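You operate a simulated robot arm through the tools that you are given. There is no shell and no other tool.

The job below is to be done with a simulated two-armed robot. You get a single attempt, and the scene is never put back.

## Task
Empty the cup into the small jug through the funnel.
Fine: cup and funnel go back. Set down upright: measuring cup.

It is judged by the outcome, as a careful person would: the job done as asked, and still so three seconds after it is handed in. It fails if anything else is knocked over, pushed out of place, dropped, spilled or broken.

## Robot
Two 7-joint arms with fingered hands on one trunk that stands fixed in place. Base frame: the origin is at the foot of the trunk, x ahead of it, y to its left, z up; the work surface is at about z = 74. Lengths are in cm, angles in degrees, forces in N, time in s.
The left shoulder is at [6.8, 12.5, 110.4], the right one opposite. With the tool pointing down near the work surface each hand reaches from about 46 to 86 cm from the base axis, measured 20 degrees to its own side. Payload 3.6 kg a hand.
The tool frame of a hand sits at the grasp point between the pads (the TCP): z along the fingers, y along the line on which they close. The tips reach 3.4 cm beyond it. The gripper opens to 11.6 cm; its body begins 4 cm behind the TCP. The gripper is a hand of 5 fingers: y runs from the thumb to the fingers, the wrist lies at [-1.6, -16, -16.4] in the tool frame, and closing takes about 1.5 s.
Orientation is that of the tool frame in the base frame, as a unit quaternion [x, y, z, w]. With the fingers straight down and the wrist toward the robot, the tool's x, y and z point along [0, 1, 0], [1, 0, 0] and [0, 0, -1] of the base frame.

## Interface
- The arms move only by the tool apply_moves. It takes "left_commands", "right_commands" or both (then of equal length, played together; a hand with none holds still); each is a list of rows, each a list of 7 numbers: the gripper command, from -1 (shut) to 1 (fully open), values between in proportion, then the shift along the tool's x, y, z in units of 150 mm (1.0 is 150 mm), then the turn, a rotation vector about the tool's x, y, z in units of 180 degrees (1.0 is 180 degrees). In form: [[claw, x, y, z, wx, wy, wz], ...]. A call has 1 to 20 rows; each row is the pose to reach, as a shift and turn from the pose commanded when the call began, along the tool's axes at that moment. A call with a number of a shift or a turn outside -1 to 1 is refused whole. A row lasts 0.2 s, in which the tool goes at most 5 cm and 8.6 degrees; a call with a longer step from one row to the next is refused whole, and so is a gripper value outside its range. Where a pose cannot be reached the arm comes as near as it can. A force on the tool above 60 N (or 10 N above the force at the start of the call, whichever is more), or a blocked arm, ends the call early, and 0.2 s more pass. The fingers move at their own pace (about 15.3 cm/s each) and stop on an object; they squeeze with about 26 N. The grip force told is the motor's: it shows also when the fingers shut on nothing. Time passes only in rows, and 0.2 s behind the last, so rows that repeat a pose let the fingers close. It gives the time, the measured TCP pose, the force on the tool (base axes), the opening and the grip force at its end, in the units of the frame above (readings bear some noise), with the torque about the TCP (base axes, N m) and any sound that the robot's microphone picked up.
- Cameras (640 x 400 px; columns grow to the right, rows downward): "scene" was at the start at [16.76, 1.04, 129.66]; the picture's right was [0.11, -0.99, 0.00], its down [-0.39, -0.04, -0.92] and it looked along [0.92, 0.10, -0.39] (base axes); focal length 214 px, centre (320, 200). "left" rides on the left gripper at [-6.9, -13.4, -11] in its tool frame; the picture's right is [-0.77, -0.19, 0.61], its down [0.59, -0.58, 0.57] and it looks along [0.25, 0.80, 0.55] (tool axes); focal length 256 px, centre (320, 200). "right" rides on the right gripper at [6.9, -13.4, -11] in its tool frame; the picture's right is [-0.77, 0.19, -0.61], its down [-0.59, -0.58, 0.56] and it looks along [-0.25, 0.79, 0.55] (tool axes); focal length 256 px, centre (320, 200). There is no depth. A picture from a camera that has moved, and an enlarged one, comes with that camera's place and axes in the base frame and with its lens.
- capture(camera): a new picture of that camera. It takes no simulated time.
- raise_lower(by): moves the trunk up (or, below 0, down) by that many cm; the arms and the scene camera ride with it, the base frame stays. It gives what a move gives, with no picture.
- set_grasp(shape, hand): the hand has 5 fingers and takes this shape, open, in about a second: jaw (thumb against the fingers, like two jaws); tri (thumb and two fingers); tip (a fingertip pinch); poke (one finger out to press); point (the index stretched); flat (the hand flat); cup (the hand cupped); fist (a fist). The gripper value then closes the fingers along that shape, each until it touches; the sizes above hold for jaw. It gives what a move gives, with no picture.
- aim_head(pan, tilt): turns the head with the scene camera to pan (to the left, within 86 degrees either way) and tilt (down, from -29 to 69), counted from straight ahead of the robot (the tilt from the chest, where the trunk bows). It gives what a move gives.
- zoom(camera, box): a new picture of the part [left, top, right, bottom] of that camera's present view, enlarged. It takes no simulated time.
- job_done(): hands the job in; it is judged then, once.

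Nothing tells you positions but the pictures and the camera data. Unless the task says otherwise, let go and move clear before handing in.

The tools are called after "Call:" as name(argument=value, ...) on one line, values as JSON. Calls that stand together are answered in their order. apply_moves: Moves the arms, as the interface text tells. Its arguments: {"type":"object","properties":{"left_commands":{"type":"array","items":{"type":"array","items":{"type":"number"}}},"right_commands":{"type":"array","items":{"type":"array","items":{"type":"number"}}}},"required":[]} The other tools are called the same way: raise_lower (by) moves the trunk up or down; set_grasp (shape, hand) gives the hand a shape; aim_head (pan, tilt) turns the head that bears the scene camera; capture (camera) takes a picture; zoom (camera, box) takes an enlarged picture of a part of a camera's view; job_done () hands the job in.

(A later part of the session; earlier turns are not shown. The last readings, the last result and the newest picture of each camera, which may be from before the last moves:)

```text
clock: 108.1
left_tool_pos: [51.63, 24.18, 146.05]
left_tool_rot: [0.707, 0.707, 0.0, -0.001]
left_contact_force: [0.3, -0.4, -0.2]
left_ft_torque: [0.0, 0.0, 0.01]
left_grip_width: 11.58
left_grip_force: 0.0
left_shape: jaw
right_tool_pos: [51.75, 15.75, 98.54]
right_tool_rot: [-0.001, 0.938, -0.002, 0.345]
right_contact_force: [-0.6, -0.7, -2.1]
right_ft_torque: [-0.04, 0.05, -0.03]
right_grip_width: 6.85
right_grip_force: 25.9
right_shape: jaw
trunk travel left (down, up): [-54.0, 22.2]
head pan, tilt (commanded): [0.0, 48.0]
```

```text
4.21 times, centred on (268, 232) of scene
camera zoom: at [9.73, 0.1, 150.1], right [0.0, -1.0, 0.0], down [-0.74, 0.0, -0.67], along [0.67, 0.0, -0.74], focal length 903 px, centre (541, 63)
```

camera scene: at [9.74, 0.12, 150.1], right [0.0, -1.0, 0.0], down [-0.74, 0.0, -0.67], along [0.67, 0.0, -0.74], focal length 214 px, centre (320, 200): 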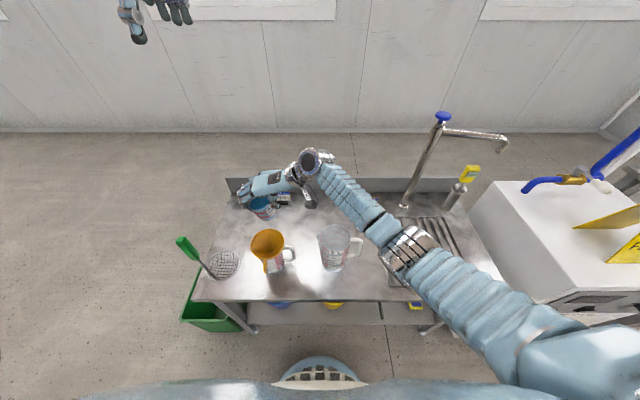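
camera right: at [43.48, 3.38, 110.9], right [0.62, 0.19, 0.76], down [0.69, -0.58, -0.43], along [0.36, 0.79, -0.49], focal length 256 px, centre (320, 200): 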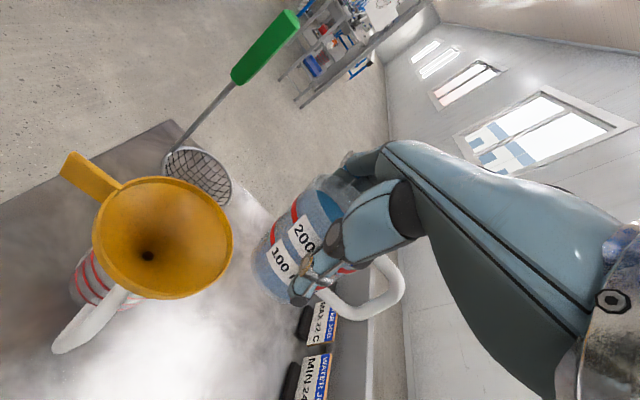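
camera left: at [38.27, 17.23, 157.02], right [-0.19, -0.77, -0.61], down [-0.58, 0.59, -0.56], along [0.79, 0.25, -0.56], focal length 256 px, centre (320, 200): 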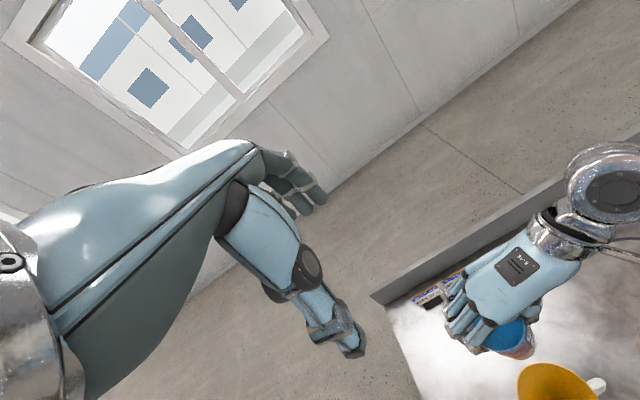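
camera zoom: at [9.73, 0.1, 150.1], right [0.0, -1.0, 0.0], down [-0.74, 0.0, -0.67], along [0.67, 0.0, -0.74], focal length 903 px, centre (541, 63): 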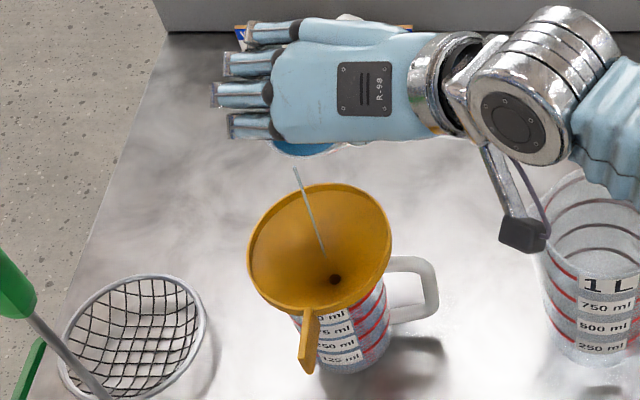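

The stream now lands almost at the centre and water is showing in the small jug. Continuing the slow tilt to 50°.

Call:
apply_moves(right_commands=[[0.0, 0.0007, 0, -0.0018, 0, -0.0028, 0], [0.0, 0.0014, 0, -0.0036, 0, -0.0056, 0], [0.0, 0.002, 0, -0.0054, 0, -0.0083, 0], [0.0, 0.0027, 0, -0.0072, 0, -0.0111, 0], [0.0, 0.0034, 0, -0.009, 0, -0.0139, 0], [0.0, 0.004, 0, -0.0109, 0, -0.0167, 0], [0.0, 0.0047, 0, -0.0127, 0, -0.0194, 0], [0.0, 0.0054, 0, -0.0145, 0, -0.0222, 0], [0.0, 0.006, 0, -0.0163, 0, -0.025, 0], [0.0, 0.0067, 0, -0.0182, 0, -0.0278, 0], [0.0, 0.0074, 0, -0.02, 0, -0.0306, 0], [0.0, 0.008, 0, -0.0218, 0, -0.0333, 0], [0.0, 0.0087, 0, -0.0236, 0, -0.0361, 0], [0.0, 0.0094, 0, -0.0254, 0, -0.0389, 0]])

Call:
zoom(camera="right", box=[80, 100, 420, 300])

Call:
zoom(camera="scene", box=[235, 185, 300, 280])

```text
clock: 111.1
left_tool_pos: [51.59, 24.1, 146.09]
left_tool_rot: [0.707, 0.707, -0.001, -0.001]
left_contact_force: [0.8, 0.0, -0.5]
left_ft_torque: [0.02, 0.0, -0.03]
left_grip_width: 11.59
left_grip_force: 0.0
left_shape: jaw
right_tool_pos: [51.28, 15.68, 98.66]
right_tool_rot: [0.001, 0.916, 0.0, 0.402]
right_contact_force: [-0.1, 0.2, -2.7]
right_ft_torque: [0.01, 0.05, 0.05]
right_grip_width: 6.86
right_grip_force: 26.0
right_shape: jaw
trunk travel left (down, up): [-54.0, 22.2]
head pan, tilt (commanded): [0.0, 48.0]
```

```text
1.88 times, centred on (250, 200) of right
camera zoom: at [38.43, 2.26, 101.11], right [0.07, 0.19, 0.98], down [0.81, -0.58, 0.05], along [0.58, 0.79, -0.2], focal length 482 px, centre (452, 200)
```

zoom: 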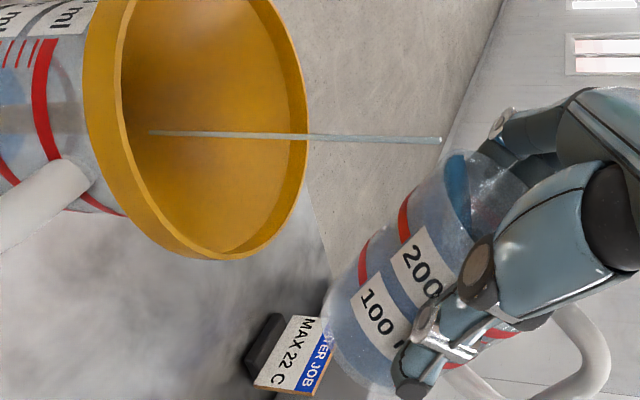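

```text
4.21 times, centred on (268, 232) of scene
camera zoom: at [9.72, 0.09, 150.1], right [0.0, -1.0, 0.0], down [-0.74, 0.0, -0.67], along [0.67, 0.0, -0.74], focal length 903 px, centre (541, 63)
```

zoom: 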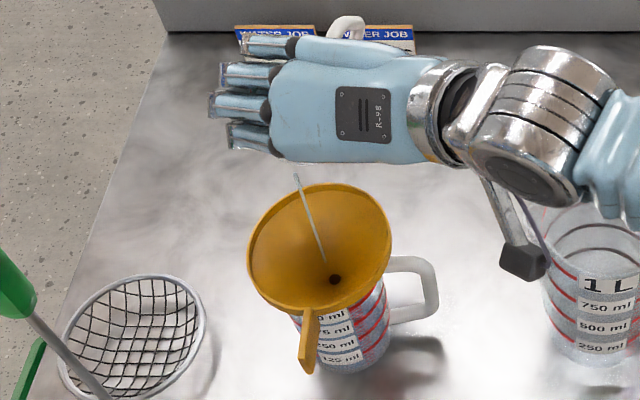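

Stream is steady and centred with no pooling in the funnel. Continuing to 60° at a slightly faster rate.

Call:
apply_moves(right_commands=[[0.0, 0, 0, -0.0036, 0, -0.0039, 0], [0.0, 0, 0, -0.0072, 0, -0.0077, 0], [0.0, 0, 0, -0.0108, 0, -0.0116, 0], [0.0, 0, 0, -0.0143, 0, -0.0154, 0], [0.0, -0.001, 0, -0.0179, 0, -0.0193, 0], [0.0, -0.001, 0, -0.0215, 0, -0.0231, 0], [0.0, -0.001, 0, -0.0251, 0, -0.027, 0], [0.0, -0.001, 0, -0.0287, 0, -0.0308, 0], [0.0, -0.001, 0, -0.0323, 0, -0.0347, 0], [0.0, -0.001, 0, -0.0358, 0, -0.0386, 0], [0.0, -0.001, 0, -0.0394, 0, -0.0424, 0], [0.0, -0.002, 0, -0.043, 0, -0.0463, 0], [0.0, -0.002, 0, -0.0466, 0, -0.0501, 0], [0.0, -0.002, 0, -0.0502, 0, -0.054, 0]])

Call:
zoom(camera="right", box=[80, 100, 420, 300])

Call:
zoom(camera="scene", box=[235, 185, 300, 280])

```text
clock: 114.1
left_tool_pos: [51.73, 24.06, 146.03]
left_tool_rot: [0.707, 0.707, -0.001, -0.001]
left_contact_force: [1.2, 0.0, -0.4]
left_ft_torque: [-0.02, 0.03, -0.01]
left_grip_width: 11.58
left_grip_force: 0.1
left_shape: jaw
right_tool_pos: [50.77, 15.57, 99.14]
right_tool_rot: [0.001, 0.879, -0.001, 0.477]
right_contact_force: [0.8, 0.4, -2.0]
right_ft_torque: [0.0, 0.06, 0.01]
right_grip_width: 6.86
right_grip_force: 26.0
right_shape: jaw
trunk travel left (down, up): [-54.0, 22.2]
head pan, tilt (commanded): [0.0, 48.0]
```

```text
1.88 times, centred on (250, 200) of right
camera zoom: at [37.75, 2.26, 99.47], right [-0.09, 0.19, 0.98], down [0.79, -0.58, 0.19], along [0.6, 0.79, -0.1], focal length 482 px, centre (452, 200)
```

zoom: 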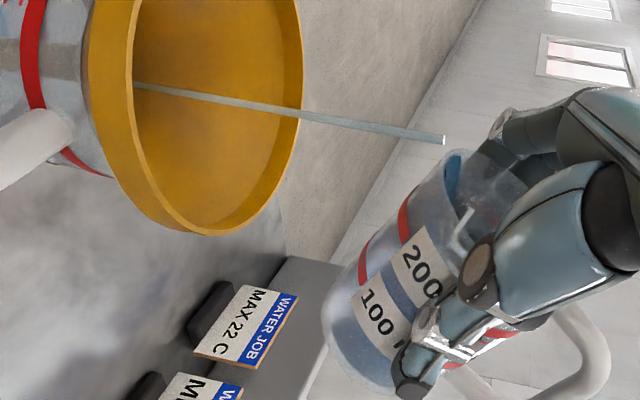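

```text
4.21 times, centred on (268, 232) of scene
camera zoom: at [9.71, 0.09, 150.1], right [0.0, -1.0, 0.0], down [-0.74, 0.0, -0.67], along [0.67, 0.0, -0.74], focal length 903 px, centre (541, 63)
```

zoom: 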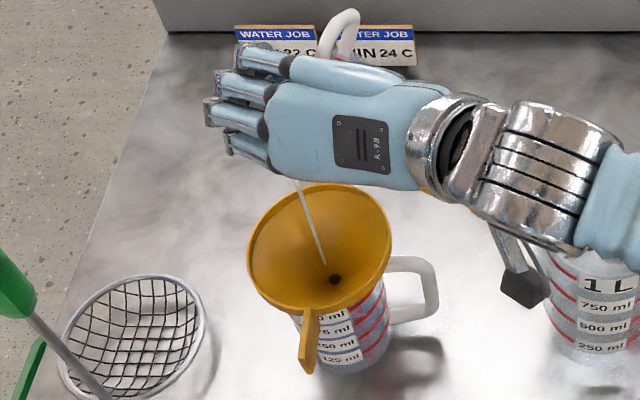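

Flow steady and centred at 57°. Continuing to about 72°.

Call:
apply_moves(right_commands=[[0.0, -0.0006, 0, -0.0044, 0, -0.0046, 0], [0.0, -0.0011, 0, -0.0088, 0, -0.0091, 0], [0.0, -0.0017, 0, -0.0133, 0, -0.0137, 0], [0.0, -0.0022, 0, -0.0177, 0, -0.0183, 0], [0.0, -0.0028, 0, -0.0221, 0, -0.0228, 0], [0.0, -0.0033, 0, -0.0265, 0, -0.0274, 0], [0.0, -0.0039, 0, -0.0309, 0, -0.032, 0], [0.0, -0.0044, 0, -0.0353, 0, -0.0365, 0], [0.0, -0.005, 0, -0.0398, 0, -0.0411, 0], [0.0, -0.0055, 0, -0.0442, 0, -0.0457, 0], [0.0, -0.0061, 0, -0.0486, 0, -0.0502, 0], [0.0, -0.0066, 0, -0.053, 0, -0.0548, 0], [0.0, -0.0072, 0, -0.0574, 0, -0.0594, 0], [0.0, -0.0077, 0, -0.0618, 0, -0.0639, 0]])

Call:
zoom(camera="right", box=[80, 100, 420, 300])

Call:
zoom(camera="scene", box=[235, 185, 300, 280])

```text
clock: 117.1
left_tool_pos: [51.56, 24.08, 146.07]
left_tool_rot: [0.707, 0.707, 0.0, -0.001]
left_contact_force: [-0.5, -0.8, -0.1]
left_ft_torque: [0.0, 0.0, 0.0]
left_grip_width: 11.59
left_grip_force: 0.0
left_shape: jaw
right_tool_pos: [50.14, 15.65, 99.93]
right_tool_rot: [0.001, 0.826, -0.002, 0.564]
right_contact_force: [0.4, -0.1, -0.3]
right_ft_torque: [-0.01, 0.02, -0.01]
right_grip_width: 6.86
right_grip_force: 25.6
right_shape: jaw
trunk travel left (down, up): [-54.0, 22.2]
head pan, tilt (commanded): [0.0, 48.0]
```

```text
1.88 times, centred on (250, 200) of right
camera zoom: at [37.25, 2.23, 97.51], right [-0.29, 0.19, 0.94], down [0.74, -0.58, 0.34], along [0.61, 0.79, 0.03], focal length 482 px, centre (452, 200)
```

zoom: 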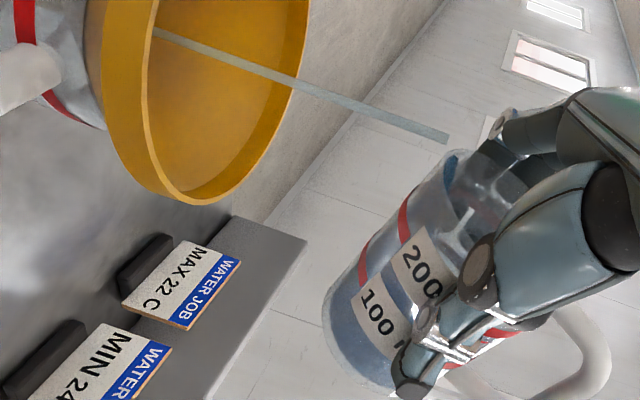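

```text
4.21 times, centred on (268, 232) of scene
camera zoom: at [9.7, 0.09, 150.1], right [0.0, -1.0, 0.0], down [-0.74, 0.0, -0.67], along [0.67, 0.0, -0.74], focal length 903 px, centre (541, 63)
```

zoom: 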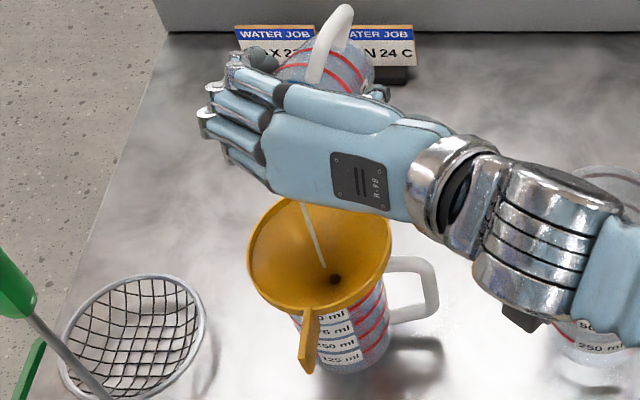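

Good at 69°. Continuing toward 84°.

Call:
apply_moves(right_commands=[[0.0, -0.0009, 0, -0.0046, 0, -0.0047, 0], [0.0, -0.0018, 0, -0.0093, 0, -0.0094, 0], [0.0, -0.0027, 0, -0.0139, 0, -0.0142, 0], [0.0, -0.0036, 0, -0.0186, 0, -0.0189, 0], [0.0, -0.0045, 0, -0.0232, 0, -0.0236, 0], [0.0, -0.0054, 0, -0.0279, 0, -0.0283, 0], [0.0, -0.0063, 0, -0.0325, 0, -0.0331, 0], [0.0, -0.0072, 0, -0.0372, 0, -0.0378, 0], [0.0, -0.008, 0, -0.0418, 0, -0.0425, 0], [0.0, -0.0089, 0, -0.0464, 0, -0.0472, 0], [0.0, -0.0098, 0, -0.0511, 0, -0.0519, 0], [0.0, -0.0107, 0, -0.0557, 0, -0.0567, 0], [0.0, -0.0116, 0, -0.0604, 0, -0.0614, 0], [0.0, -0.0125, 0, -0.065, 0, -0.0661, 0]])

Call:
zoom(camera="right", box=[80, 60, 420, 280])

Call:
capture(camera="scene")

Call:
zoom(camera="scene", box=[220, 180, 340, 300])

```text
clock: 120.1
left_tool_pos: [51.71, 24.08, 146.18]
left_tool_rot: [0.708, 0.707, 0.0, 0.0]
left_contact_force: [0.6, 0.4, -0.9]
left_ft_torque: [0.01, -0.03, 0.02]
left_grip_width: 11.58
left_grip_force: 0.0
left_shape: jaw
right_tool_pos: [49.19, 15.62, 100.34]
right_tool_rot: [0.001, 0.763, -0.004, 0.646]
right_contact_force: [0.0, 0.7, -0.8]
right_ft_torque: [-0.01, 0.04, 0.01]
right_grip_width: 6.86
right_grip_force: 26.2
right_shape: jaw
trunk travel left (down, up): [-54.0, 22.2]
head pan, tilt (commanded): [0.0, 48.0]
```

```text
1.82 times, centred on (250, 170) of right
camera zoom: at [37.15, 2.25, 95.38], right [-0.48, 0.19, 0.86], down [0.65, -0.58, 0.49], along [0.59, 0.79, 0.15], focal length 465 px, centre (447, 254)
```

zoom: 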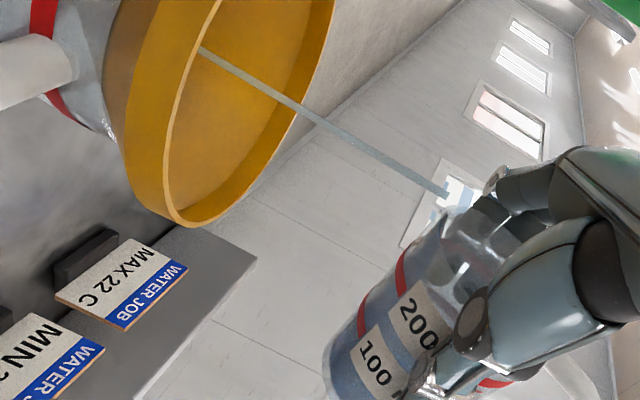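

```text
taken
camera scene: at [9.7, 0.09, 150.1], right [0.0, -1.0, 0.0], down [-0.74, 0.0, -0.67], along [0.67, 0.0, -0.74], focal length 214 px, centre (320, 200)
```

scene: 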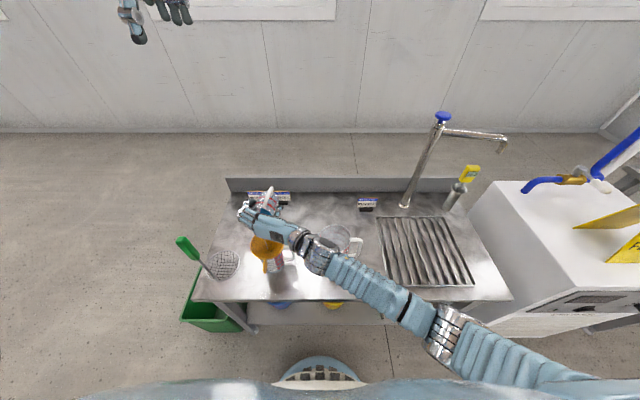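

```text
3.33 times, centred on (280, 240) of scene
camera zoom: at [9.7, 0.09, 150.1], right [0.0, -1.0, 0.0], down [-0.74, 0.0, -0.67], along [0.67, 0.0, -0.74], focal length 715 px, centre (453, 67)
```

zoom: 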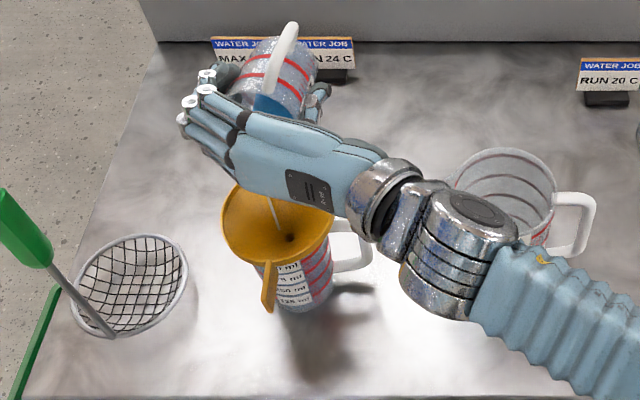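

At 80° and still flowing well into the funnel. Continuing to about 95°.

Call:
apply_moves(right_commands=[[0.0, -0.0025, 0, -0.0044, 0, -0.005, 0], [0.0, -0.005, 0, -0.0089, 0, -0.01, 0], [0.0, -0.0076, 0, -0.0133, 0, -0.015, 0], [0.0, -0.0101, 0, -0.0177, 0, -0.02, 0], [0.0, -0.0126, 0, -0.0222, 0, -0.025, 0], [0.0, -0.0151, 0, -0.0266, 0, -0.03, 0], [0.0, -0.0176, 0, -0.031, 0, -0.035, 0], [0.0, -0.0202, 0, -0.0355, 0, -0.04, 0], [0.0, -0.0227, 0, -0.0399, 0, -0.045, 0], [0.0, -0.0252, 0, -0.0443, 0, -0.05, 0], [0.0, -0.0277, 0, -0.0487, 0, -0.055, 0], [0.0, -0.0302, 0, -0.0532, 0, -0.06, 0], [0.0, -0.0327, 0, -0.0576, 0, -0.065, 0], [0.0, -0.0353, 0, -0.062, 0, -0.07, 0], [0.0, -0.0378, 0, -0.0665, 0, -0.075, 0], [0.0, -0.0403, 0, -0.0709, 0, -0.08, 0]])

Call:
zoom(camera="right", box=[80, 40, 420, 260])

Call:
zoom(camera="scene", box=[220, 180, 340, 300])

```text
clock: 123.5
left_tool_pos: [51.59, 24.24, 146.12]
left_tool_rot: [0.707, 0.707, 0.0, -0.001]
left_contact_force: [0.5, -0.5, 0.3]
left_ft_torque: [-0.01, 0.03, 0.02]
left_grip_width: 11.62
left_grip_force: 0.0
left_shape: jaw
right_tool_pos: [48.13, 15.66, 101.24]
right_tool_rot: [0.0, 0.676, -0.003, 0.737]
right_contact_force: [-0.4, -1.1, 0.1]
right_ft_torque: [-0.01, -0.03, 0.01]
right_grip_width: 6.85
right_grip_force: 26.0
right_shape: jaw
trunk travel left (down, up): [-54.0, 22.2]
head pan, tilt (commanded): [0.0, 48.0]
```

```text
1.82 times, centred on (250, 150) of right
camera zoom: at [37.73, 2.32, 93.41], right [-0.67, 0.19, 0.71], down [0.51, -0.58, 0.64], along [0.53, 0.79, 0.29], focal length 465 px, centre (447, 291)
```

zoom: 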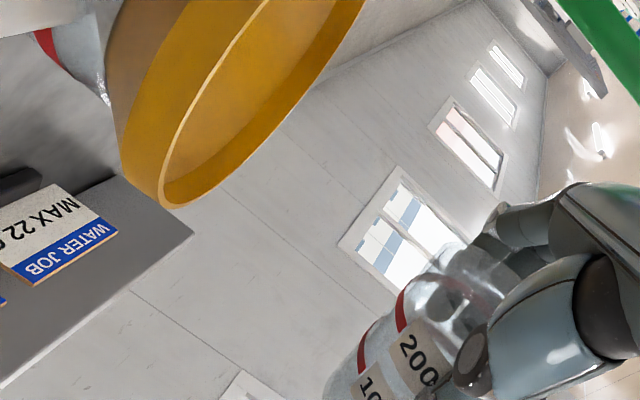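

```text
3.33 times, centred on (280, 240) of scene
camera zoom: at [9.69, 0.1, 150.1], right [0.0, -1.0, 0.0], down [-0.74, 0.0, -0.67], along [0.67, 0.0, -0.74], focal length 715 px, centre (453, 67)
```

zoom: 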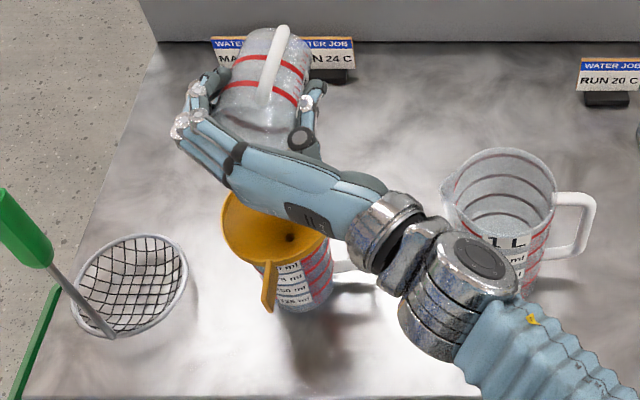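

The stream has stopped and the cup looks empty at 95°. I'll tip it to about 106° and hold to drain the last drops.

Call:
apply_moves(right_commands=[[0.0, -0.003, 0, -0.005, 0, -0.006, 0], [0.0, -0.006, 0, -0.0095, 0, -0.012, 0], [0.0, -0.009, 0, -0.014, 0, -0.018, 0], [0.0, -0.012, 0, -0.019, 0, -0.0245, 0], [0.0, -0.0145, 0, -0.024, 0, -0.0305, 0], [0.0, -0.0175, 0, -0.0286, 0, -0.0367, 0], [0.0, -0.02, 0, -0.0334, 0, -0.0428, 0], [0.0, -0.023, 0, -0.038, 0, -0.0489, 0], [0.0, -0.026, 0, -0.043, 0, -0.055, 0], [0.0, -0.029, 0, -0.0477, 0, -0.0611, 0], [0.0, -0.029, 0, -0.0477, 0, -0.0611, 0], [0.0, -0.029, 0, -0.0477, 0, -0.0611, 0], [0.0, -0.029, 0, -0.0477, 0, -0.0611, 0], [0.0, -0.029, 0, -0.0477, 0, -0.0611, 0], [0.0, -0.029, 0, -0.0477, 0, -0.0611, 0], [0.0, -0.029, 0, -0.0477, 0, -0.0611, 0]])

Call:
zoom(camera="right", box=[80, 40, 480, 300])

Call:
zoom(camera="scene", box=[220, 180, 340, 300])

```text
clock: 126.9
left_tool_pos: [51.67, 24.07, 146.07]
left_tool_rot: [0.707, 0.707, -0.001, -0.001]
left_contact_force: [0.4, -0.8, -0.2]
left_ft_torque: [0.0, 0.0, 0.06]
left_grip_width: 11.57
left_grip_force: 0.1
left_shape: jaw
right_tool_pos: [47.43, 15.59, 101.53]
right_tool_rot: [0.0, 0.602, -0.003, 0.798]
right_contact_force: [-0.5, 0.5, -0.1]
right_ft_torque: [0.01, 0.01, -0.02]
right_grip_width: 6.85
right_grip_force: 25.4
right_shape: jaw
trunk travel left (down, up): [-54.0, 22.2]
head pan, tilt (commanded): [0.0, 48.0]
```

```text
1.54 times, centred on (280, 170) of right
camera zoom: at [38.73, 2.23, 91.88], right [-0.8, 0.19, 0.57], down [0.38, -0.58, 0.72], along [0.47, 0.79, 0.39], focal length 394 px, centre (382, 246)
```

zoom: 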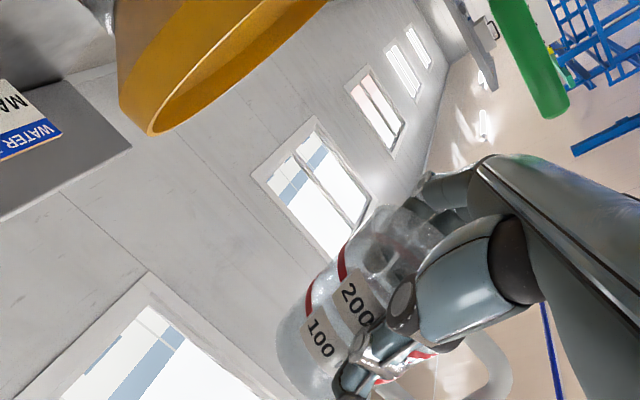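

```text
3.33 times, centred on (280, 240) of scene
camera zoom: at [9.69, 0.09, 150.1], right [0.0, -1.0, 0.0], down [-0.74, 0.0, -0.67], along [0.67, 0.0, -0.74], focal length 715 px, centre (453, 67)
```

zoom: 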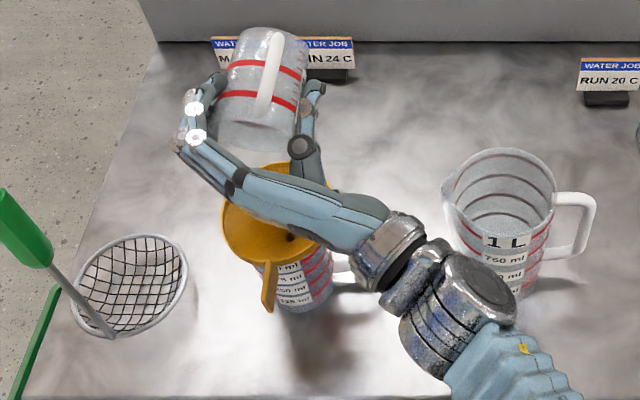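

The cup is empty. Reversing the tilt smoothly while rising clear of the funnel.

Call:
apply_moves(right_commands=[[0.0, -0.06, 0.001, 0.04, 0, 0.03, 0], [0.0, -0.11, 0.002, 0.08, 0, 0.07, 0], [0.0, -0.16, 0.004, 0.12, 0, 0.11, 0], [0.0, -0.2, 0.005, 0.16, 0, 0.15, 0], [0.0, -0.235, 0.007, 0.2, 0, 0.19, 0], [0.0, -0.265, 0.008, 0.24, 0, 0.23, 0], [0.0, -0.295, 0.01, 0.28, 0, 0.27, 0], [0.0, -0.32, 0.011, 0.32, 0, 0.31, 0], [0.0, -0.345, 0.013, 0.35, 0, 0.35, 0], [0.0, -0.365, 0.014, 0.38, 0, 0.39, 0], [0.0, -0.385, 0.016, 0.41, 0, 0.43, 0], [0.0, -0.4, 0.017, 0.44, 0, 0.47, 0], [0.0, -0.415, 0.018, 0.47, 0, 0.51, 0], [0.0, -0.43, 0.019, 0.495, 0, 0.55, 0], [0.0, -0.441, 0.02, 0.517, 0, 0.589, 0], [0.0, -0.441, 0.02, 0.517, 0, 0.589, 0]])

Call:
capture(camera="scene")

Call:
zoom(camera="scene", box=[220, 180, 340, 300])

Call:
zoom(camera="right", box=[80, 150, 420, 400])

```text
clock: 130.3
left_tool_pos: [51.66, 24.13, 146.09]
left_tool_rot: [0.707, 0.707, 0.0, 0.0]
left_contact_force: [0.0, -0.4, -0.7]
left_ft_torque: [0.01, 0.0, -0.01]
left_grip_width: 11.56
left_grip_force: 0.0
left_shape: jaw
right_tool_pos: [52.97, 16.01, 110.08]
right_tool_rot: [0.001, 1.0, 0.0, -0.001]
right_contact_force: [0.2, 0.8, -0.5]
right_ft_torque: [0.02, -0.02, 0.01]
right_grip_width: 6.8
right_grip_force: 26.2
right_shape: jaw
trunk travel left (down, up): [-54.0, 22.2]
head pan, tilt (commanded): [0.0, 48.0]
```

```text
taken
camera scene: at [9.69, 0.06, 150.1], right [0.0, -1.0, 0.0], down [-0.74, 0.0, -0.67], along [0.67, 0.0, -0.74], focal length 214 px, centre (320, 200)
```

scene: 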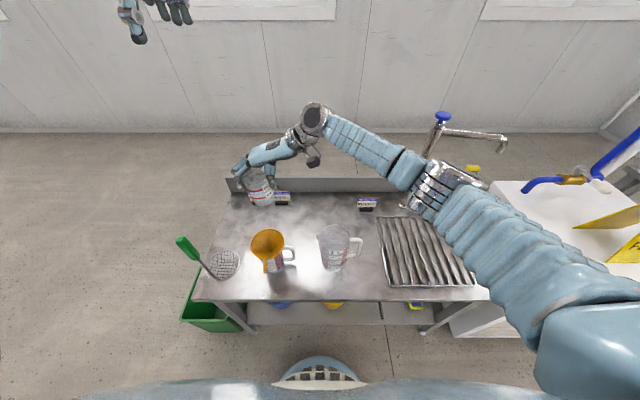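

```text
3.33 times, centred on (280, 240) of scene
camera zoom: at [9.69, 0.06, 150.1], right [0.0, -1.0, 0.0], down [-0.74, 0.0, -0.67], along [0.67, 0.0, -0.74], focal length 715 px, centre (453, 67)
```

zoom: 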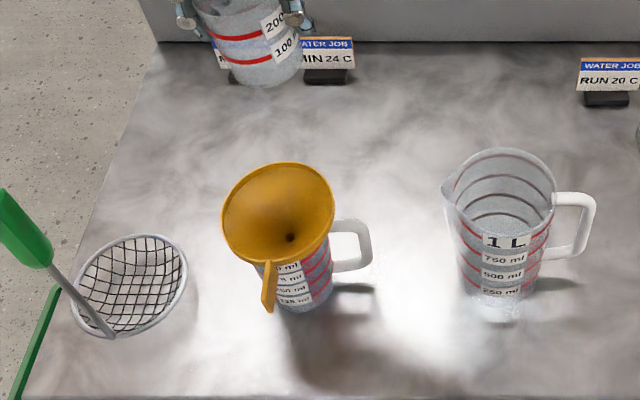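

```text
1.60 times, centred on (250, 275) of right
camera zoom: at [46.12, 2.64, 121.15], right [0.77, 0.19, 0.61], down [0.59, -0.58, -0.57], along [0.25, 0.79, -0.56], focal length 410 px, centre (432, 80)
```

zoom: 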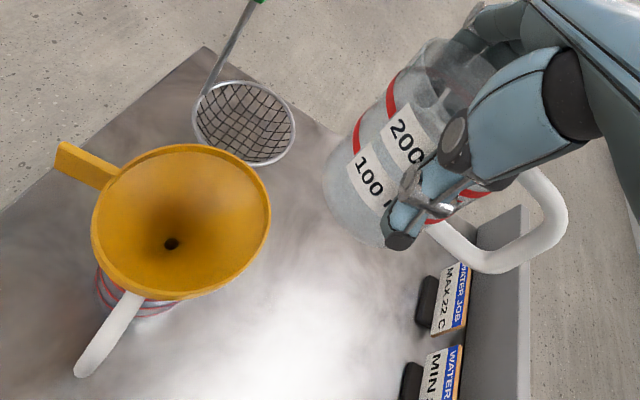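

Table is dry, funnel and jug undisturbed, cup empty and upright. Now I'll return the cup to its spot by the same route that worked: first swing back out to the right at height.

Call:
apply_moves(right_commands=[[0.0, 0.1, -0.15, -0.06, 0, 0, 0], [0.0, 0.2, -0.31, -0.12, 0, 0, 0], [0.0, 0.31, -0.5, -0.18, 0, 0, 0], [0.0, 0.42, -0.72, -0.24, 0, 0, 0], [0.0, 0.533, -0.933, -0.267, 0, 0, 0]])

Call:
apply_moves(right_commands=[[0.0, 0.12, -0.2, -0.06, 0, 0, 0], [0.0, 0.24, -0.42, -0.12, 0, 0, 0], [0.0, 0.36, -0.64, -0.18, 0, 0, 0], [0.0, 0.48, -0.82, -0.24, 0, 0, 0], [0.0, 0.52, -0.933, -0.267, 0, 0, 0]])

Call:
apply_moves(right_commands=[[0.0, 0, -0.2, 0, 0, 0, 0], [0.0, 0, -0.4, 0, 0, 0, 0], [0.0, 0, -0.467, 0, 0, 0, 0], [0.0, 0, -0.467, 0, 0, 0, 0]])

Call:
raise_lower(by=-14)

Call:
aim_head(pan=-15, tilt=42)

Call:
capture(camera="scene")

```text
clock: 131.5
left_tool_pos: [51.63, 23.95, 145.97]
left_tool_rot: [0.707, 0.707, 0.0, 0.0]
left_contact_force: [-0.6, 0.1, -0.4]
left_ft_torque: [0.0, -0.02, 0.04]
left_grip_width: 11.6
left_grip_force: 0.1
left_shape: jaw
right_tool_pos: [45.32, 1.54, 114.25]
right_tool_rot: [0.002, 1.0, -0.001, -0.001]
right_contact_force: [-0.9, 0.5, -0.8]
right_ft_torque: [0.06, 0.0, -0.01]
right_grip_width: 6.83
right_grip_force: 25.8
right_shape: jaw
trunk travel left (down, up): [-54.0, 22.2]
head pan, tilt (commanded): [0.0, 48.0]
```

```text
clock: 132.7
left_tool_pos: [51.62, 24.06, 146.03]
left_tool_rot: [0.707, 0.707, -0.001, -0.001]
left_contact_force: [0.2, -0.5, -0.3]
left_ft_torque: [0.0, -0.03, 0.04]
left_grip_width: 11.58
left_grip_force: 0.1
left_shape: jaw
right_tool_pos: [37.24, -12.03, 118.22]
right_tool_rot: [0.001, 1.0, -0.001, -0.002]
right_contact_force: [0.7, -0.2, 0.0]
right_ft_torque: [-0.02, 0.0, 0.0]
right_grip_width: 6.83
right_grip_force: 25.6
right_shape: jaw
trunk travel left (down, up): [-54.0, 22.2]
head pan, tilt (commanded): [0.0, 48.0]
```

```text
clock: 133.7
left_tool_pos: [51.54, 23.93, 145.98]
left_tool_rot: [0.707, 0.707, -0.001, 0.0]
left_contact_force: [0.2, 0.4, 0.4]
left_ft_torque: [0.07, -0.01, 0.01]
left_grip_width: 11.61
left_grip_force: 0.0
left_shape: jaw
right_tool_pos: [37.15, -19.03, 118.2]
right_tool_rot: [0.001, 1.0, -0.001, -0.002]
right_contact_force: [0.4, -0.2, 0.3]
right_ft_torque: [-0.01, 0.0, -0.03]
right_grip_width: 6.83
right_grip_force: 26.1
right_shape: jaw
trunk travel left (down, up): [-54.0, 22.2]
head pan, tilt (commanded): [0.0, 48.0]
```

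```text
clock: 135.4
left_tool_pos: [51.57, 24.02, 132.13]
left_tool_rot: [0.707, 0.707, 0.0, 0.0]
left_contact_force: [-0.4, -1.1, 0.3]
left_ft_torque: [0.03, -0.03, 0.0]
left_grip_width: 11.58
left_grip_force: 0.1
left_shape: jaw
right_tool_pos: [37.17, -18.95, 104.2]
right_tool_rot: [0.001, 1.0, -0.001, -0.001]
right_contact_force: [0.3, 0.0, -0.3]
right_ft_torque: [-0.01, 0.0, -0.01]
right_grip_width: 6.82
right_grip_force: 26.3
right_shape: jaw
trunk travel left (down, up): [-40.0, 36.2]
head pan, tilt (commanded): [0.0, 48.0]
```

```text
clock: 136.2
left_tool_pos: [51.74, 24.06, 132.12]
left_tool_rot: [0.707, 0.707, -0.001, 0.0]
left_contact_force: [0.2, -0.3, -0.5]
left_ft_torque: [0.01, 0.01, 0.0]
left_grip_width: 11.58
left_grip_force: 0.0
left_shape: jaw
right_tool_pos: [37.25, -18.92, 104.21]
right_tool_rot: [0.002, 1.0, -0.001, -0.001]
right_contact_force: [0.6, -0.7, 0.9]
right_ft_torque: [0.03, 0.01, -0.01]
right_grip_width: 6.84
right_grip_force: 26.1
right_shape: jaw
trunk travel left (down, up): [-40.0, 36.2]
head pan, tilt (commanded): [-15.0, 42.0]
```

```text
taken
camera scene: at [12.35, -2.11, 136.85], right [-0.26, -0.97, 0.0], down [-0.65, 0.17, -0.74], along [0.72, -0.19, -0.67], focal length 214 px, centre (320, 200)
```

scene: 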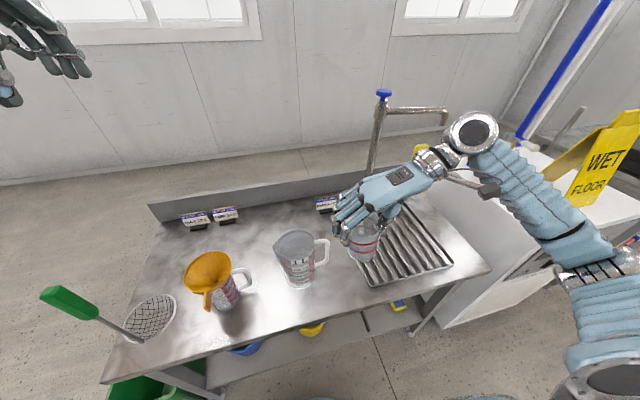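

Elbow is out to the right as wanted. Raising the cup and approaching its original spot along the same diagonal.

Call:
apply_moves(right_commands=[[0.0, 0, 0, -0.25, 0, 0, 0], [0.0, 0, 0, -0.5, 0, 0, 0], [0.0, 0, 0, -0.75, 0, 0, 0], [0.0, 0, 0, -0.867, 0, 0, 0], [0.0, 0, 0, -0.867, 0, 0, 0]])

Call:
apply_moves(right_commands=[[0.0, -0.12, 0.1, 0.02, 0, 0, 0.036], [0.0, -0.24, 0.2, 0.04, 0, 0, 0.072], [0.0, -0.36, 0.31, 0.06, 0, 0, 0.107], [0.0, -0.48, 0.41, 0.08, 0, 0, 0.143], [0.0, -0.6, 0.52, 0.1, 0, 0, 0.179], [0.0, -0.72, 0.62, 0.12, 0, 0, 0.215], [0.0, -0.847, 0.727, 0.133, 0, 0, 0.25]])

Call:
apply_moves(right_commands=[[0.0, 0, 0.15, 0, 0, 0, 0.033], [0.0, 0, 0.3, 0, 0, 0, 0.066], [0.0, 0, 0.45, 0, 0, 0, 0.1], [0.0, 0, 0.6, 0, 0, 0, 0.133], [0.0, 0, 0.754, 0, 0, 0, 0.167]])

Call:
apply_moves(right_commands=[[0.0, 0.06, 0.09, 0.1, 0, 0, 0.037], [0.0, 0.12, 0.18, 0.2, 0, 0, 0.075], [0.0, 0.18, 0.27, 0.3, 0, 0, 0.112], [0.0, 0.247, 0.377, 0.467, 0, 0, 0.15], [0.0, 0.247, 0.377, 0.467, 0, 0, 0.15]])

Call:
aim_head(pan=0, tilt=48)

Call:
capture(camera="scene")

```text
clock: 137.4
left_tool_pos: [51.66, 24.05, 132.12]
left_tool_rot: [0.707, 0.707, -0.001, -0.001]
left_contact_force: [0.3, -0.1, 0.2]
left_ft_torque: [0.02, 0.03, 0.02]
left_grip_width: 11.59
left_grip_force: 0.0
left_shape: jaw
right_tool_pos: [37.14, -19.06, 117.23]
right_tool_rot: [0.002, 1.0, -0.001, -0.001]
right_contact_force: [0.8, 0.4, -0.1]
right_ft_torque: [-0.02, 0.01, 0.01]
right_grip_width: 6.82
right_grip_force: 25.0
right_shape: jaw
trunk travel left (down, up): [-40.0, 36.2]
head pan, tilt (commanded): [-15.0, 42.0]
```

```text
clock: 139.0
left_tool_pos: [51.63, 24.27, 132.05]
left_tool_rot: [0.707, 0.708, -0.001, 0.0]
left_contact_force: [0.1, -0.1, 0.1]
left_ft_torque: [-0.01, 0.04, -0.03]
left_grip_width: 11.6
left_grip_force: 0.0
left_shape: jaw
right_tool_pos: [50.45, -8.05, 115.03]
right_tool_rot: [0.386, 0.923, -0.002, -0.001]
right_contact_force: [0.5, 0.7, -0.4]
right_ft_torque: [-0.04, -0.01, -0.01]
right_grip_width: 6.85
right_grip_force: 26.7
right_shape: jaw
trunk travel left (down, up): [-40.0, 36.2]
head pan, tilt (commanded): [-15.0, 42.0]
```

```text
clock: 140.2
left_tool_pos: [51.8, 24.29, 132.04]
left_tool_rot: [0.706, 0.708, -0.002, -0.001]
left_contact_force: [-1.2, 0.5, 0.2]
left_ft_torque: [-0.03, 0.01, -0.01]
left_grip_width: 11.6
left_grip_force: 0.1
left_shape: jaw
right_tool_pos: [58.11, 0.23, 115.06]
right_tool_rot: [0.612, 0.791, -0.002, 0.0]
right_contact_force: [-0.2, -0.5, -0.4]
right_ft_torque: [-0.02, 0.03, -0.02]
right_grip_width: 6.86
right_grip_force: 26.2
right_shape: jaw
trunk travel left (down, up): [-40.0, 36.2]
head pan, tilt (commanded): [-15.0, 42.0]
```

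```text
clock: 141.4
left_tool_pos: [51.61, 24.05, 132.07]
left_tool_rot: [0.707, 0.707, 0.0, 0.0]
left_contact_force: [0.3, -0.1, -0.1]
left_ft_torque: [0.04, 0.02, -0.04]
left_grip_width: 11.57
left_grip_force: 0.0
left_shape: jaw
right_tool_pos: [62.67, 4.89, 107.9]
right_tool_rot: [0.779, 0.628, -0.001, 0.0]
right_contact_force: [-0.3, -0.3, 0.2]
right_ft_torque: [0.0, 0.02, 0.04]
right_grip_width: 6.83
right_grip_force: 26.2
right_shape: jaw
trunk travel left (down, up): [-40.0, 36.2]
head pan, tilt (commanded): [-15.0, 42.0]
```

```text
clock: 142.2
left_tool_pos: [51.67, 24.06, 131.9]
left_tool_rot: [0.707, 0.707, -0.001, 0.0]
left_contact_force: [-0.5, 0.3, -0.6]
left_ft_torque: [0.01, -0.01, -0.01]
left_grip_width: 11.58
left_grip_force: 0.0
left_shape: jaw
right_tool_pos: [62.72, 4.96, 107.92]
right_tool_rot: [0.779, 0.628, -0.002, 0.001]
right_contact_force: [1.0, -0.6, 0.1]
right_ft_torque: [0.01, 0.02, -0.01]
right_grip_width: 6.84
right_grip_force: 26.4
right_shape: jaw
trunk travel left (down, up): [-40.0, 36.2]
head pan, tilt (commanded): [0.0, 48.0]
```

```text
taken
camera scene: at [12.19, 0.11, 136.0], right [0.0, -1.0, 0.0], down [-0.74, 0.0, -0.67], along [0.67, 0.0, -0.74], focal length 214 px, centre (320, 200)
```

scene: 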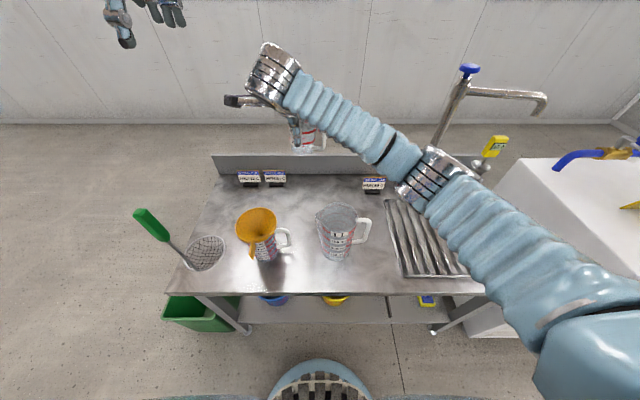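

Same good configuration as before. Adding the 4 cm of trunk height and lowering the cup over its original place.

Call:
raise_lower(by=4)

Call:
apply_moves(right_commands=[[0.0, 0.005, -0.01, 0.2, 0, 0, 0], [0.0, 0.005, -0.01, 0.4, 0, 0, 0], [0.0, 0.005, -0.01, 0.6, 0, 0, 0], [0.0, 0.005, -0.01, 0.8, 0, 0, 0], [0.0, 0.005, -0.01, 1.0, 0, 0, 0]])

Call:
apply_moves(right_commands=[[0.0, 0, 0, 0.15, 0, 0, 0], [0.0, 0, 0, 0.3, 0, 0, 0], [0.0, 0, 0, 0.45, 0, 0, 0], [0.0, 0, 0, 0.58, 0, 0, 0], [0.0, 0, 0, 0.7, 0, 0, 0], [0.0, 0, 0, 0.8, 0, 0, 0], [0.0, 0, 0, 0.8, 0, 0, 0]])

Call:
zoom(camera="right", box=[190, 140, 450, 370])

Call:
zoom(camera="scene", box=[230, 140, 400, 300])

```text
clock: 143.0
left_tool_pos: [51.6, 24.1, 135.93]
left_tool_rot: [0.706, 0.708, -0.002, 0.0]
left_contact_force: [0.1, 0.5, -0.1]
left_ft_torque: [0.0, 0.02, -0.01]
left_grip_width: 11.59
left_grip_force: 0.0
left_shape: jaw
right_tool_pos: [62.63, 5.14, 111.84]
right_tool_rot: [0.778, 0.628, -0.004, 0.001]
right_contact_force: [0.4, -0.5, -0.4]
right_ft_torque: [-0.03, 0.01, 0.0]
right_grip_width: 6.83
right_grip_force: 25.6
right_shape: jaw
trunk travel left (down, up): [-44.0, 32.2]
head pan, tilt (commanded): [0.0, 48.0]
```

```text
clock: 144.2
left_tool_pos: [51.62, 23.98, 136.07]
left_tool_rot: [0.707, 0.707, -0.001, -0.001]
left_contact_force: [-0.5, -0.1, -0.1]
left_ft_torque: [0.01, -0.01, 0.02]
left_grip_width: 11.58
left_grip_force: 0.1
left_shape: jaw
right_tool_pos: [62.29, 5.08, 97.14]
right_tool_rot: [0.778, 0.628, -0.003, 0.001]
right_contact_force: [0.9, -0.2, -0.3]
right_ft_torque: [0.03, -0.02, 0.01]
right_grip_width: 6.81
right_grip_force: 26.3
right_shape: jaw
trunk travel left (down, up): [-44.0, 32.2]
head pan, tilt (commanded): [0.0, 48.0]
```

```text
clock: 145.8
left_tool_pos: [51.63, 24.16, 136.07]
left_tool_rot: [0.707, 0.707, -0.001, -0.001]
left_contact_force: [0.0, 0.0, -0.2]
left_ft_torque: [0.0, -0.01, 0.01]
left_grip_width: 11.58
left_grip_force: 0.0
left_shape: jaw
right_tool_pos: [62.27, 5.05, 85.05]
right_tool_rot: [0.778, 0.628, -0.002, 0.001]
right_contact_force: [0.0, 0.2, 0.3]
right_ft_torque: [0.03, 0.03, 0.01]
right_grip_width: 6.81
right_grip_force: 26.0
right_shape: jaw
trunk travel left (down, up): [-44.0, 32.2]
head pan, tilt (commanded): [0.0, 48.0]
```

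```text
1.74 times, centred on (320, 255) of right
camera zoom: at [50.64, 14.68, 96.09], right [0.02, -0.79, 0.61], down [-0.69, -0.46, -0.56], along [0.72, -0.41, -0.55], focal length 445 px, centre (320, 104)
```

zoom: 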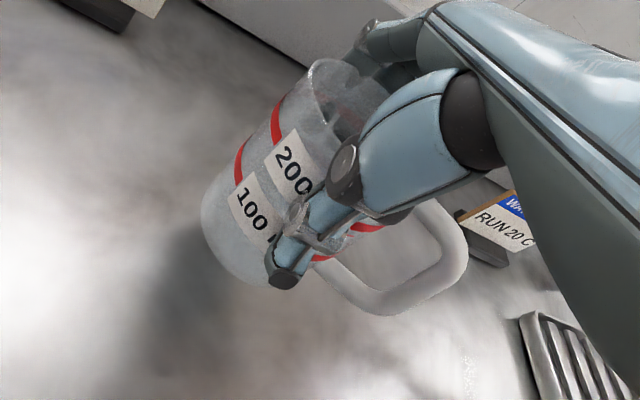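

```text
2.50 times, centred on (315, 220) of scene
camera zoom: at [11.23, 0.11, 140.04], right [0.0, -1.0, 0.0], down [-0.74, 0.0, -0.67], along [0.67, 0.0, -0.74], focal length 536 px, centre (332, 150)
```

zoom: 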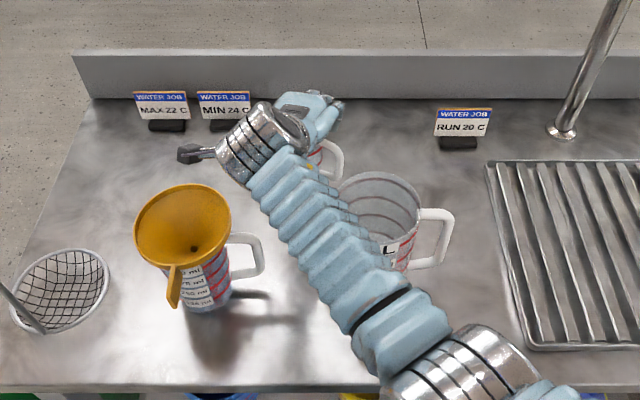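

3.5 cm to go. Lowering slowly to touch down, watching for contact.

Call:
apply_moves(right_commands=[[0.0, 0.002, 0.013, 0.06, 0, 0, 0], [0.0, 0.002, 0.013, 0.12, 0, 0, 0], [0.0, 0.002, 0.013, 0.17, 0, 0, 0], [0.0, 0.002, 0.013, 0.2, 0, 0, 0], [0.0, 0.002, 0.013, 0.215, 0, 0, 0], [0.0, 0.002, 0.013, 0.225, 0, 0, 0], [0.0, 0.002, 0.013, 0.225, 0, 0, 0]])

Call:
zoom(camera="right", box=[190, 140, 450, 370])

```text
clock: 147.4
left_tool_pos: [51.72, 24.14, 136.02]
left_tool_rot: [0.707, 0.707, 0.001, -0.001]
left_contact_force: [0.7, -0.9, 0.5]
left_ft_torque: [0.04, 0.02, -0.01]
left_grip_width: 11.6
left_grip_force: 0.1
left_shape: jaw
right_tool_pos: [62.42, 5.04, 81.67]
right_tool_rot: [0.779, 0.628, -0.002, 0.001]
right_contact_force: [0.5, -0.8, 0.3]
right_ft_torque: [-0.03, -0.09, 0.0]
right_grip_width: 6.79
right_grip_force: 26.2
right_shape: jaw
trunk travel left (down, up): [-44.0, 32.2]
head pan, tilt (commanded): [0.0, 48.0]
```

```text
1.74 times, centred on (320, 255) of right
camera zoom: at [50.88, 14.61, 92.72], right [0.02, -0.79, 0.61], down [-0.69, -0.46, -0.56], along [0.72, -0.41, -0.55], focal length 445 px, centre (320, 104)
```

zoom: 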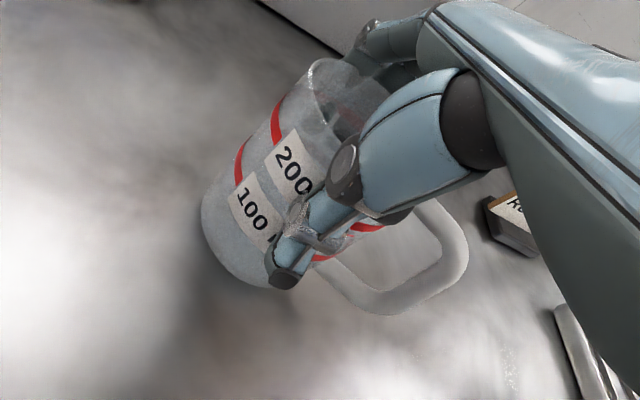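

Very light contact is beginning. A couple more millimetres to be sure it rests on the table.

Call:
apply_moves(right_commands=[[0.0, 0, 0, 0.005, 0, 0, 0], [0.0, 0, 0, 0.01, 0, 0, 0], [0.0, 0, 0, 0.015, 0, 0, 0], [0.0, 0, 0, 0.015, 0, 0, 0]])

```text
clock: 148.4
left_tool_pos: [51.53, 24.13, 136.12]
left_tool_rot: [0.707, 0.707, -0.001, 0.0]
left_contact_force: [-0.8, 0.2, 0.6]
left_ft_torque: [0.03, 0.01, -0.03]
left_grip_width: 11.56
left_grip_force: 0.0
left_shape: jaw
right_tool_pos: [62.48, 4.97, 81.69]
right_tool_rot: [0.778, 0.629, -0.001, 0.002]
right_contact_force: [-2.1, -0.1, 11.4]
right_ft_torque: [-0.06, -0.3, -0.02]
right_grip_width: 6.79
right_grip_force: 26.1
right_shape: jaw
trunk travel left (down, up): [-44.0, 32.2]
head pan, tilt (commanded): [0.0, 48.0]
```

Cup is firmly on the table. Easing off slightly and opening the fingers gradually.

Call:
apply_moves(right_commands=[[0.0, 0, 0, -0.008, 0, 0, 0], [0.05, 0, 0, -0.01, 0, 0, 0], [0.12, 0, 0, -0.01, 0, 0, 0], [0.18, 0, 0, -0.01, 0, 0, 0], [0.22, 0, 0, -0.01, 0, 0, 0], [0.26, 0, 0, -0.01, 0, 0, 0], [0.3, 0, 0, -0.01, 0, 0, 0], [0.38, 0, 0, -0.01, 0, 0, 0], [0.5, 0, 0, -0.01, 0, 0, 0], [0.65, 0, 0, -0.01, 0, 0, 0], [0.8, 0, 0, -0.01, 0, 0, 0], [1.0, 0, 0, -0.01, 0, 0, 0], [1.0, 0, 0, -0.01, 0, 0, 0]])

Call:
zoom(camera="right", box=[190, 140, 450, 370])

```text
clock: 151.2
left_tool_pos: [51.64, 24.06, 136.09]
left_tool_rot: [0.707, 0.708, 0.0, 0.0]
left_contact_force: [1.1, 0.2, 0.3]
left_ft_torque: [0.02, -0.01, 0.0]
left_grip_width: 11.57
left_grip_force: 0.2
left_shape: jaw
right_tool_pos: [62.51, 4.94, 81.55]
right_tool_rot: [0.778, 0.628, -0.002, 0.001]
right_contact_force: [-0.6, -0.3, 0.7]
right_ft_torque: [-0.01, 0.02, 0.02]
right_grip_width: 11.61
right_grip_force: 0.0
right_shape: jaw
trunk travel left (down, up): [-44.0, 32.2]
head pan, tilt (commanded): [0.0, 48.0]
```

```text
1.74 times, centred on (320, 255) of right
camera zoom: at [50.84, 14.55, 92.61], right [0.02, -0.79, 0.61], down [-0.69, -0.46, -0.56], along [0.72, -0.41, -0.55], focal length 445 px, centre (320, 104)
```

zoom: 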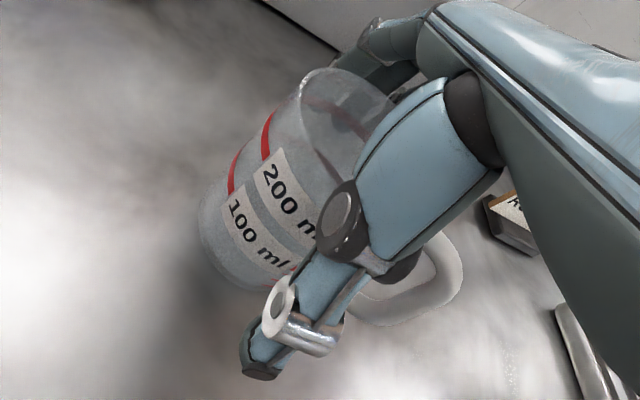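

Cup released, standing where it was. Rising straight up in short stages, watching for the earlier drift.

Call:
apply_moves(right_commands=[[1, 0, 0, -0.07, 0, 0, 0], [1, 0, 0, -0.14, 0, 0, 0], [1, 0, 0, -0.21, 0, 0, 0], [1, 0, 0, -0.21, 0, 0, 0]])

Call:
apply_moves(right_commands=[[1, 0, 0, -0.08, 0, 0, 0], [1, 0, 0, -0.16, 0, 0, 0], [1, 0, 0, -0.22, 0, 0, 0]])

Call:
zoom(camera="right", box=[190, 140, 450, 370])

```text
clock: 152.2
left_tool_pos: [51.58, 24.17, 136.15]
left_tool_rot: [0.707, 0.707, 0.0, -0.001]
left_contact_force: [-0.4, -0.4, -0.5]
left_ft_torque: [0.02, 0.01, 0.01]
left_grip_width: 11.58
left_grip_force: 0.1
left_shape: jaw
right_tool_pos: [62.51, 4.96, 84.64]
right_tool_rot: [0.778, 0.628, -0.002, 0.0]
right_contact_force: [0.3, -0.2, 0.6]
right_ft_torque: [-0.02, 0.02, 0.01]
right_grip_width: 11.59
right_grip_force: 0.0
right_shape: jaw
trunk travel left (down, up): [-44.0, 32.2]
head pan, tilt (commanded): [0.0, 48.0]
```

```text
clock: 153.0
left_tool_pos: [51.77, 24.15, 136.1]
left_tool_rot: [0.707, 0.707, 0.0, -0.001]
left_contact_force: [0.5, -0.1, -0.3]
left_ft_torque: [0.01, -0.01, 0.03]
left_grip_width: 11.59
left_grip_force: 0.0
left_shape: jaw
right_tool_pos: [62.8, 4.09, 87.87]
right_tool_rot: [0.781, 0.624, -0.005, 0.006]
right_contact_force: [-1.0, -0.9, 0.1]
right_ft_torque: [0.01, 0.02, 0.0]
right_grip_width: 11.58
right_grip_force: 0.1
right_shape: jaw
trunk travel left (down, up): [-44.0, 32.2]
head pan, tilt (commanded): [0.0, 48.0]
```

```text
1.74 times, centred on (320, 255) of right
camera zoom: at [51.23, 13.92, 98.77], right [0.01, -0.78, 0.62], down [-0.69, -0.46, -0.56], along [0.72, -0.42, -0.55], focal length 445 px, centre (320, 104)
```

zoom: 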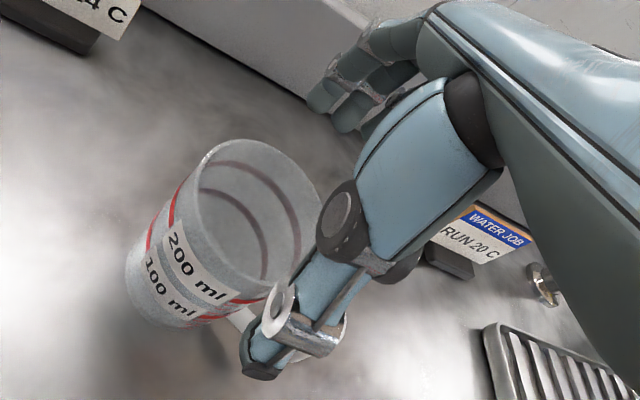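

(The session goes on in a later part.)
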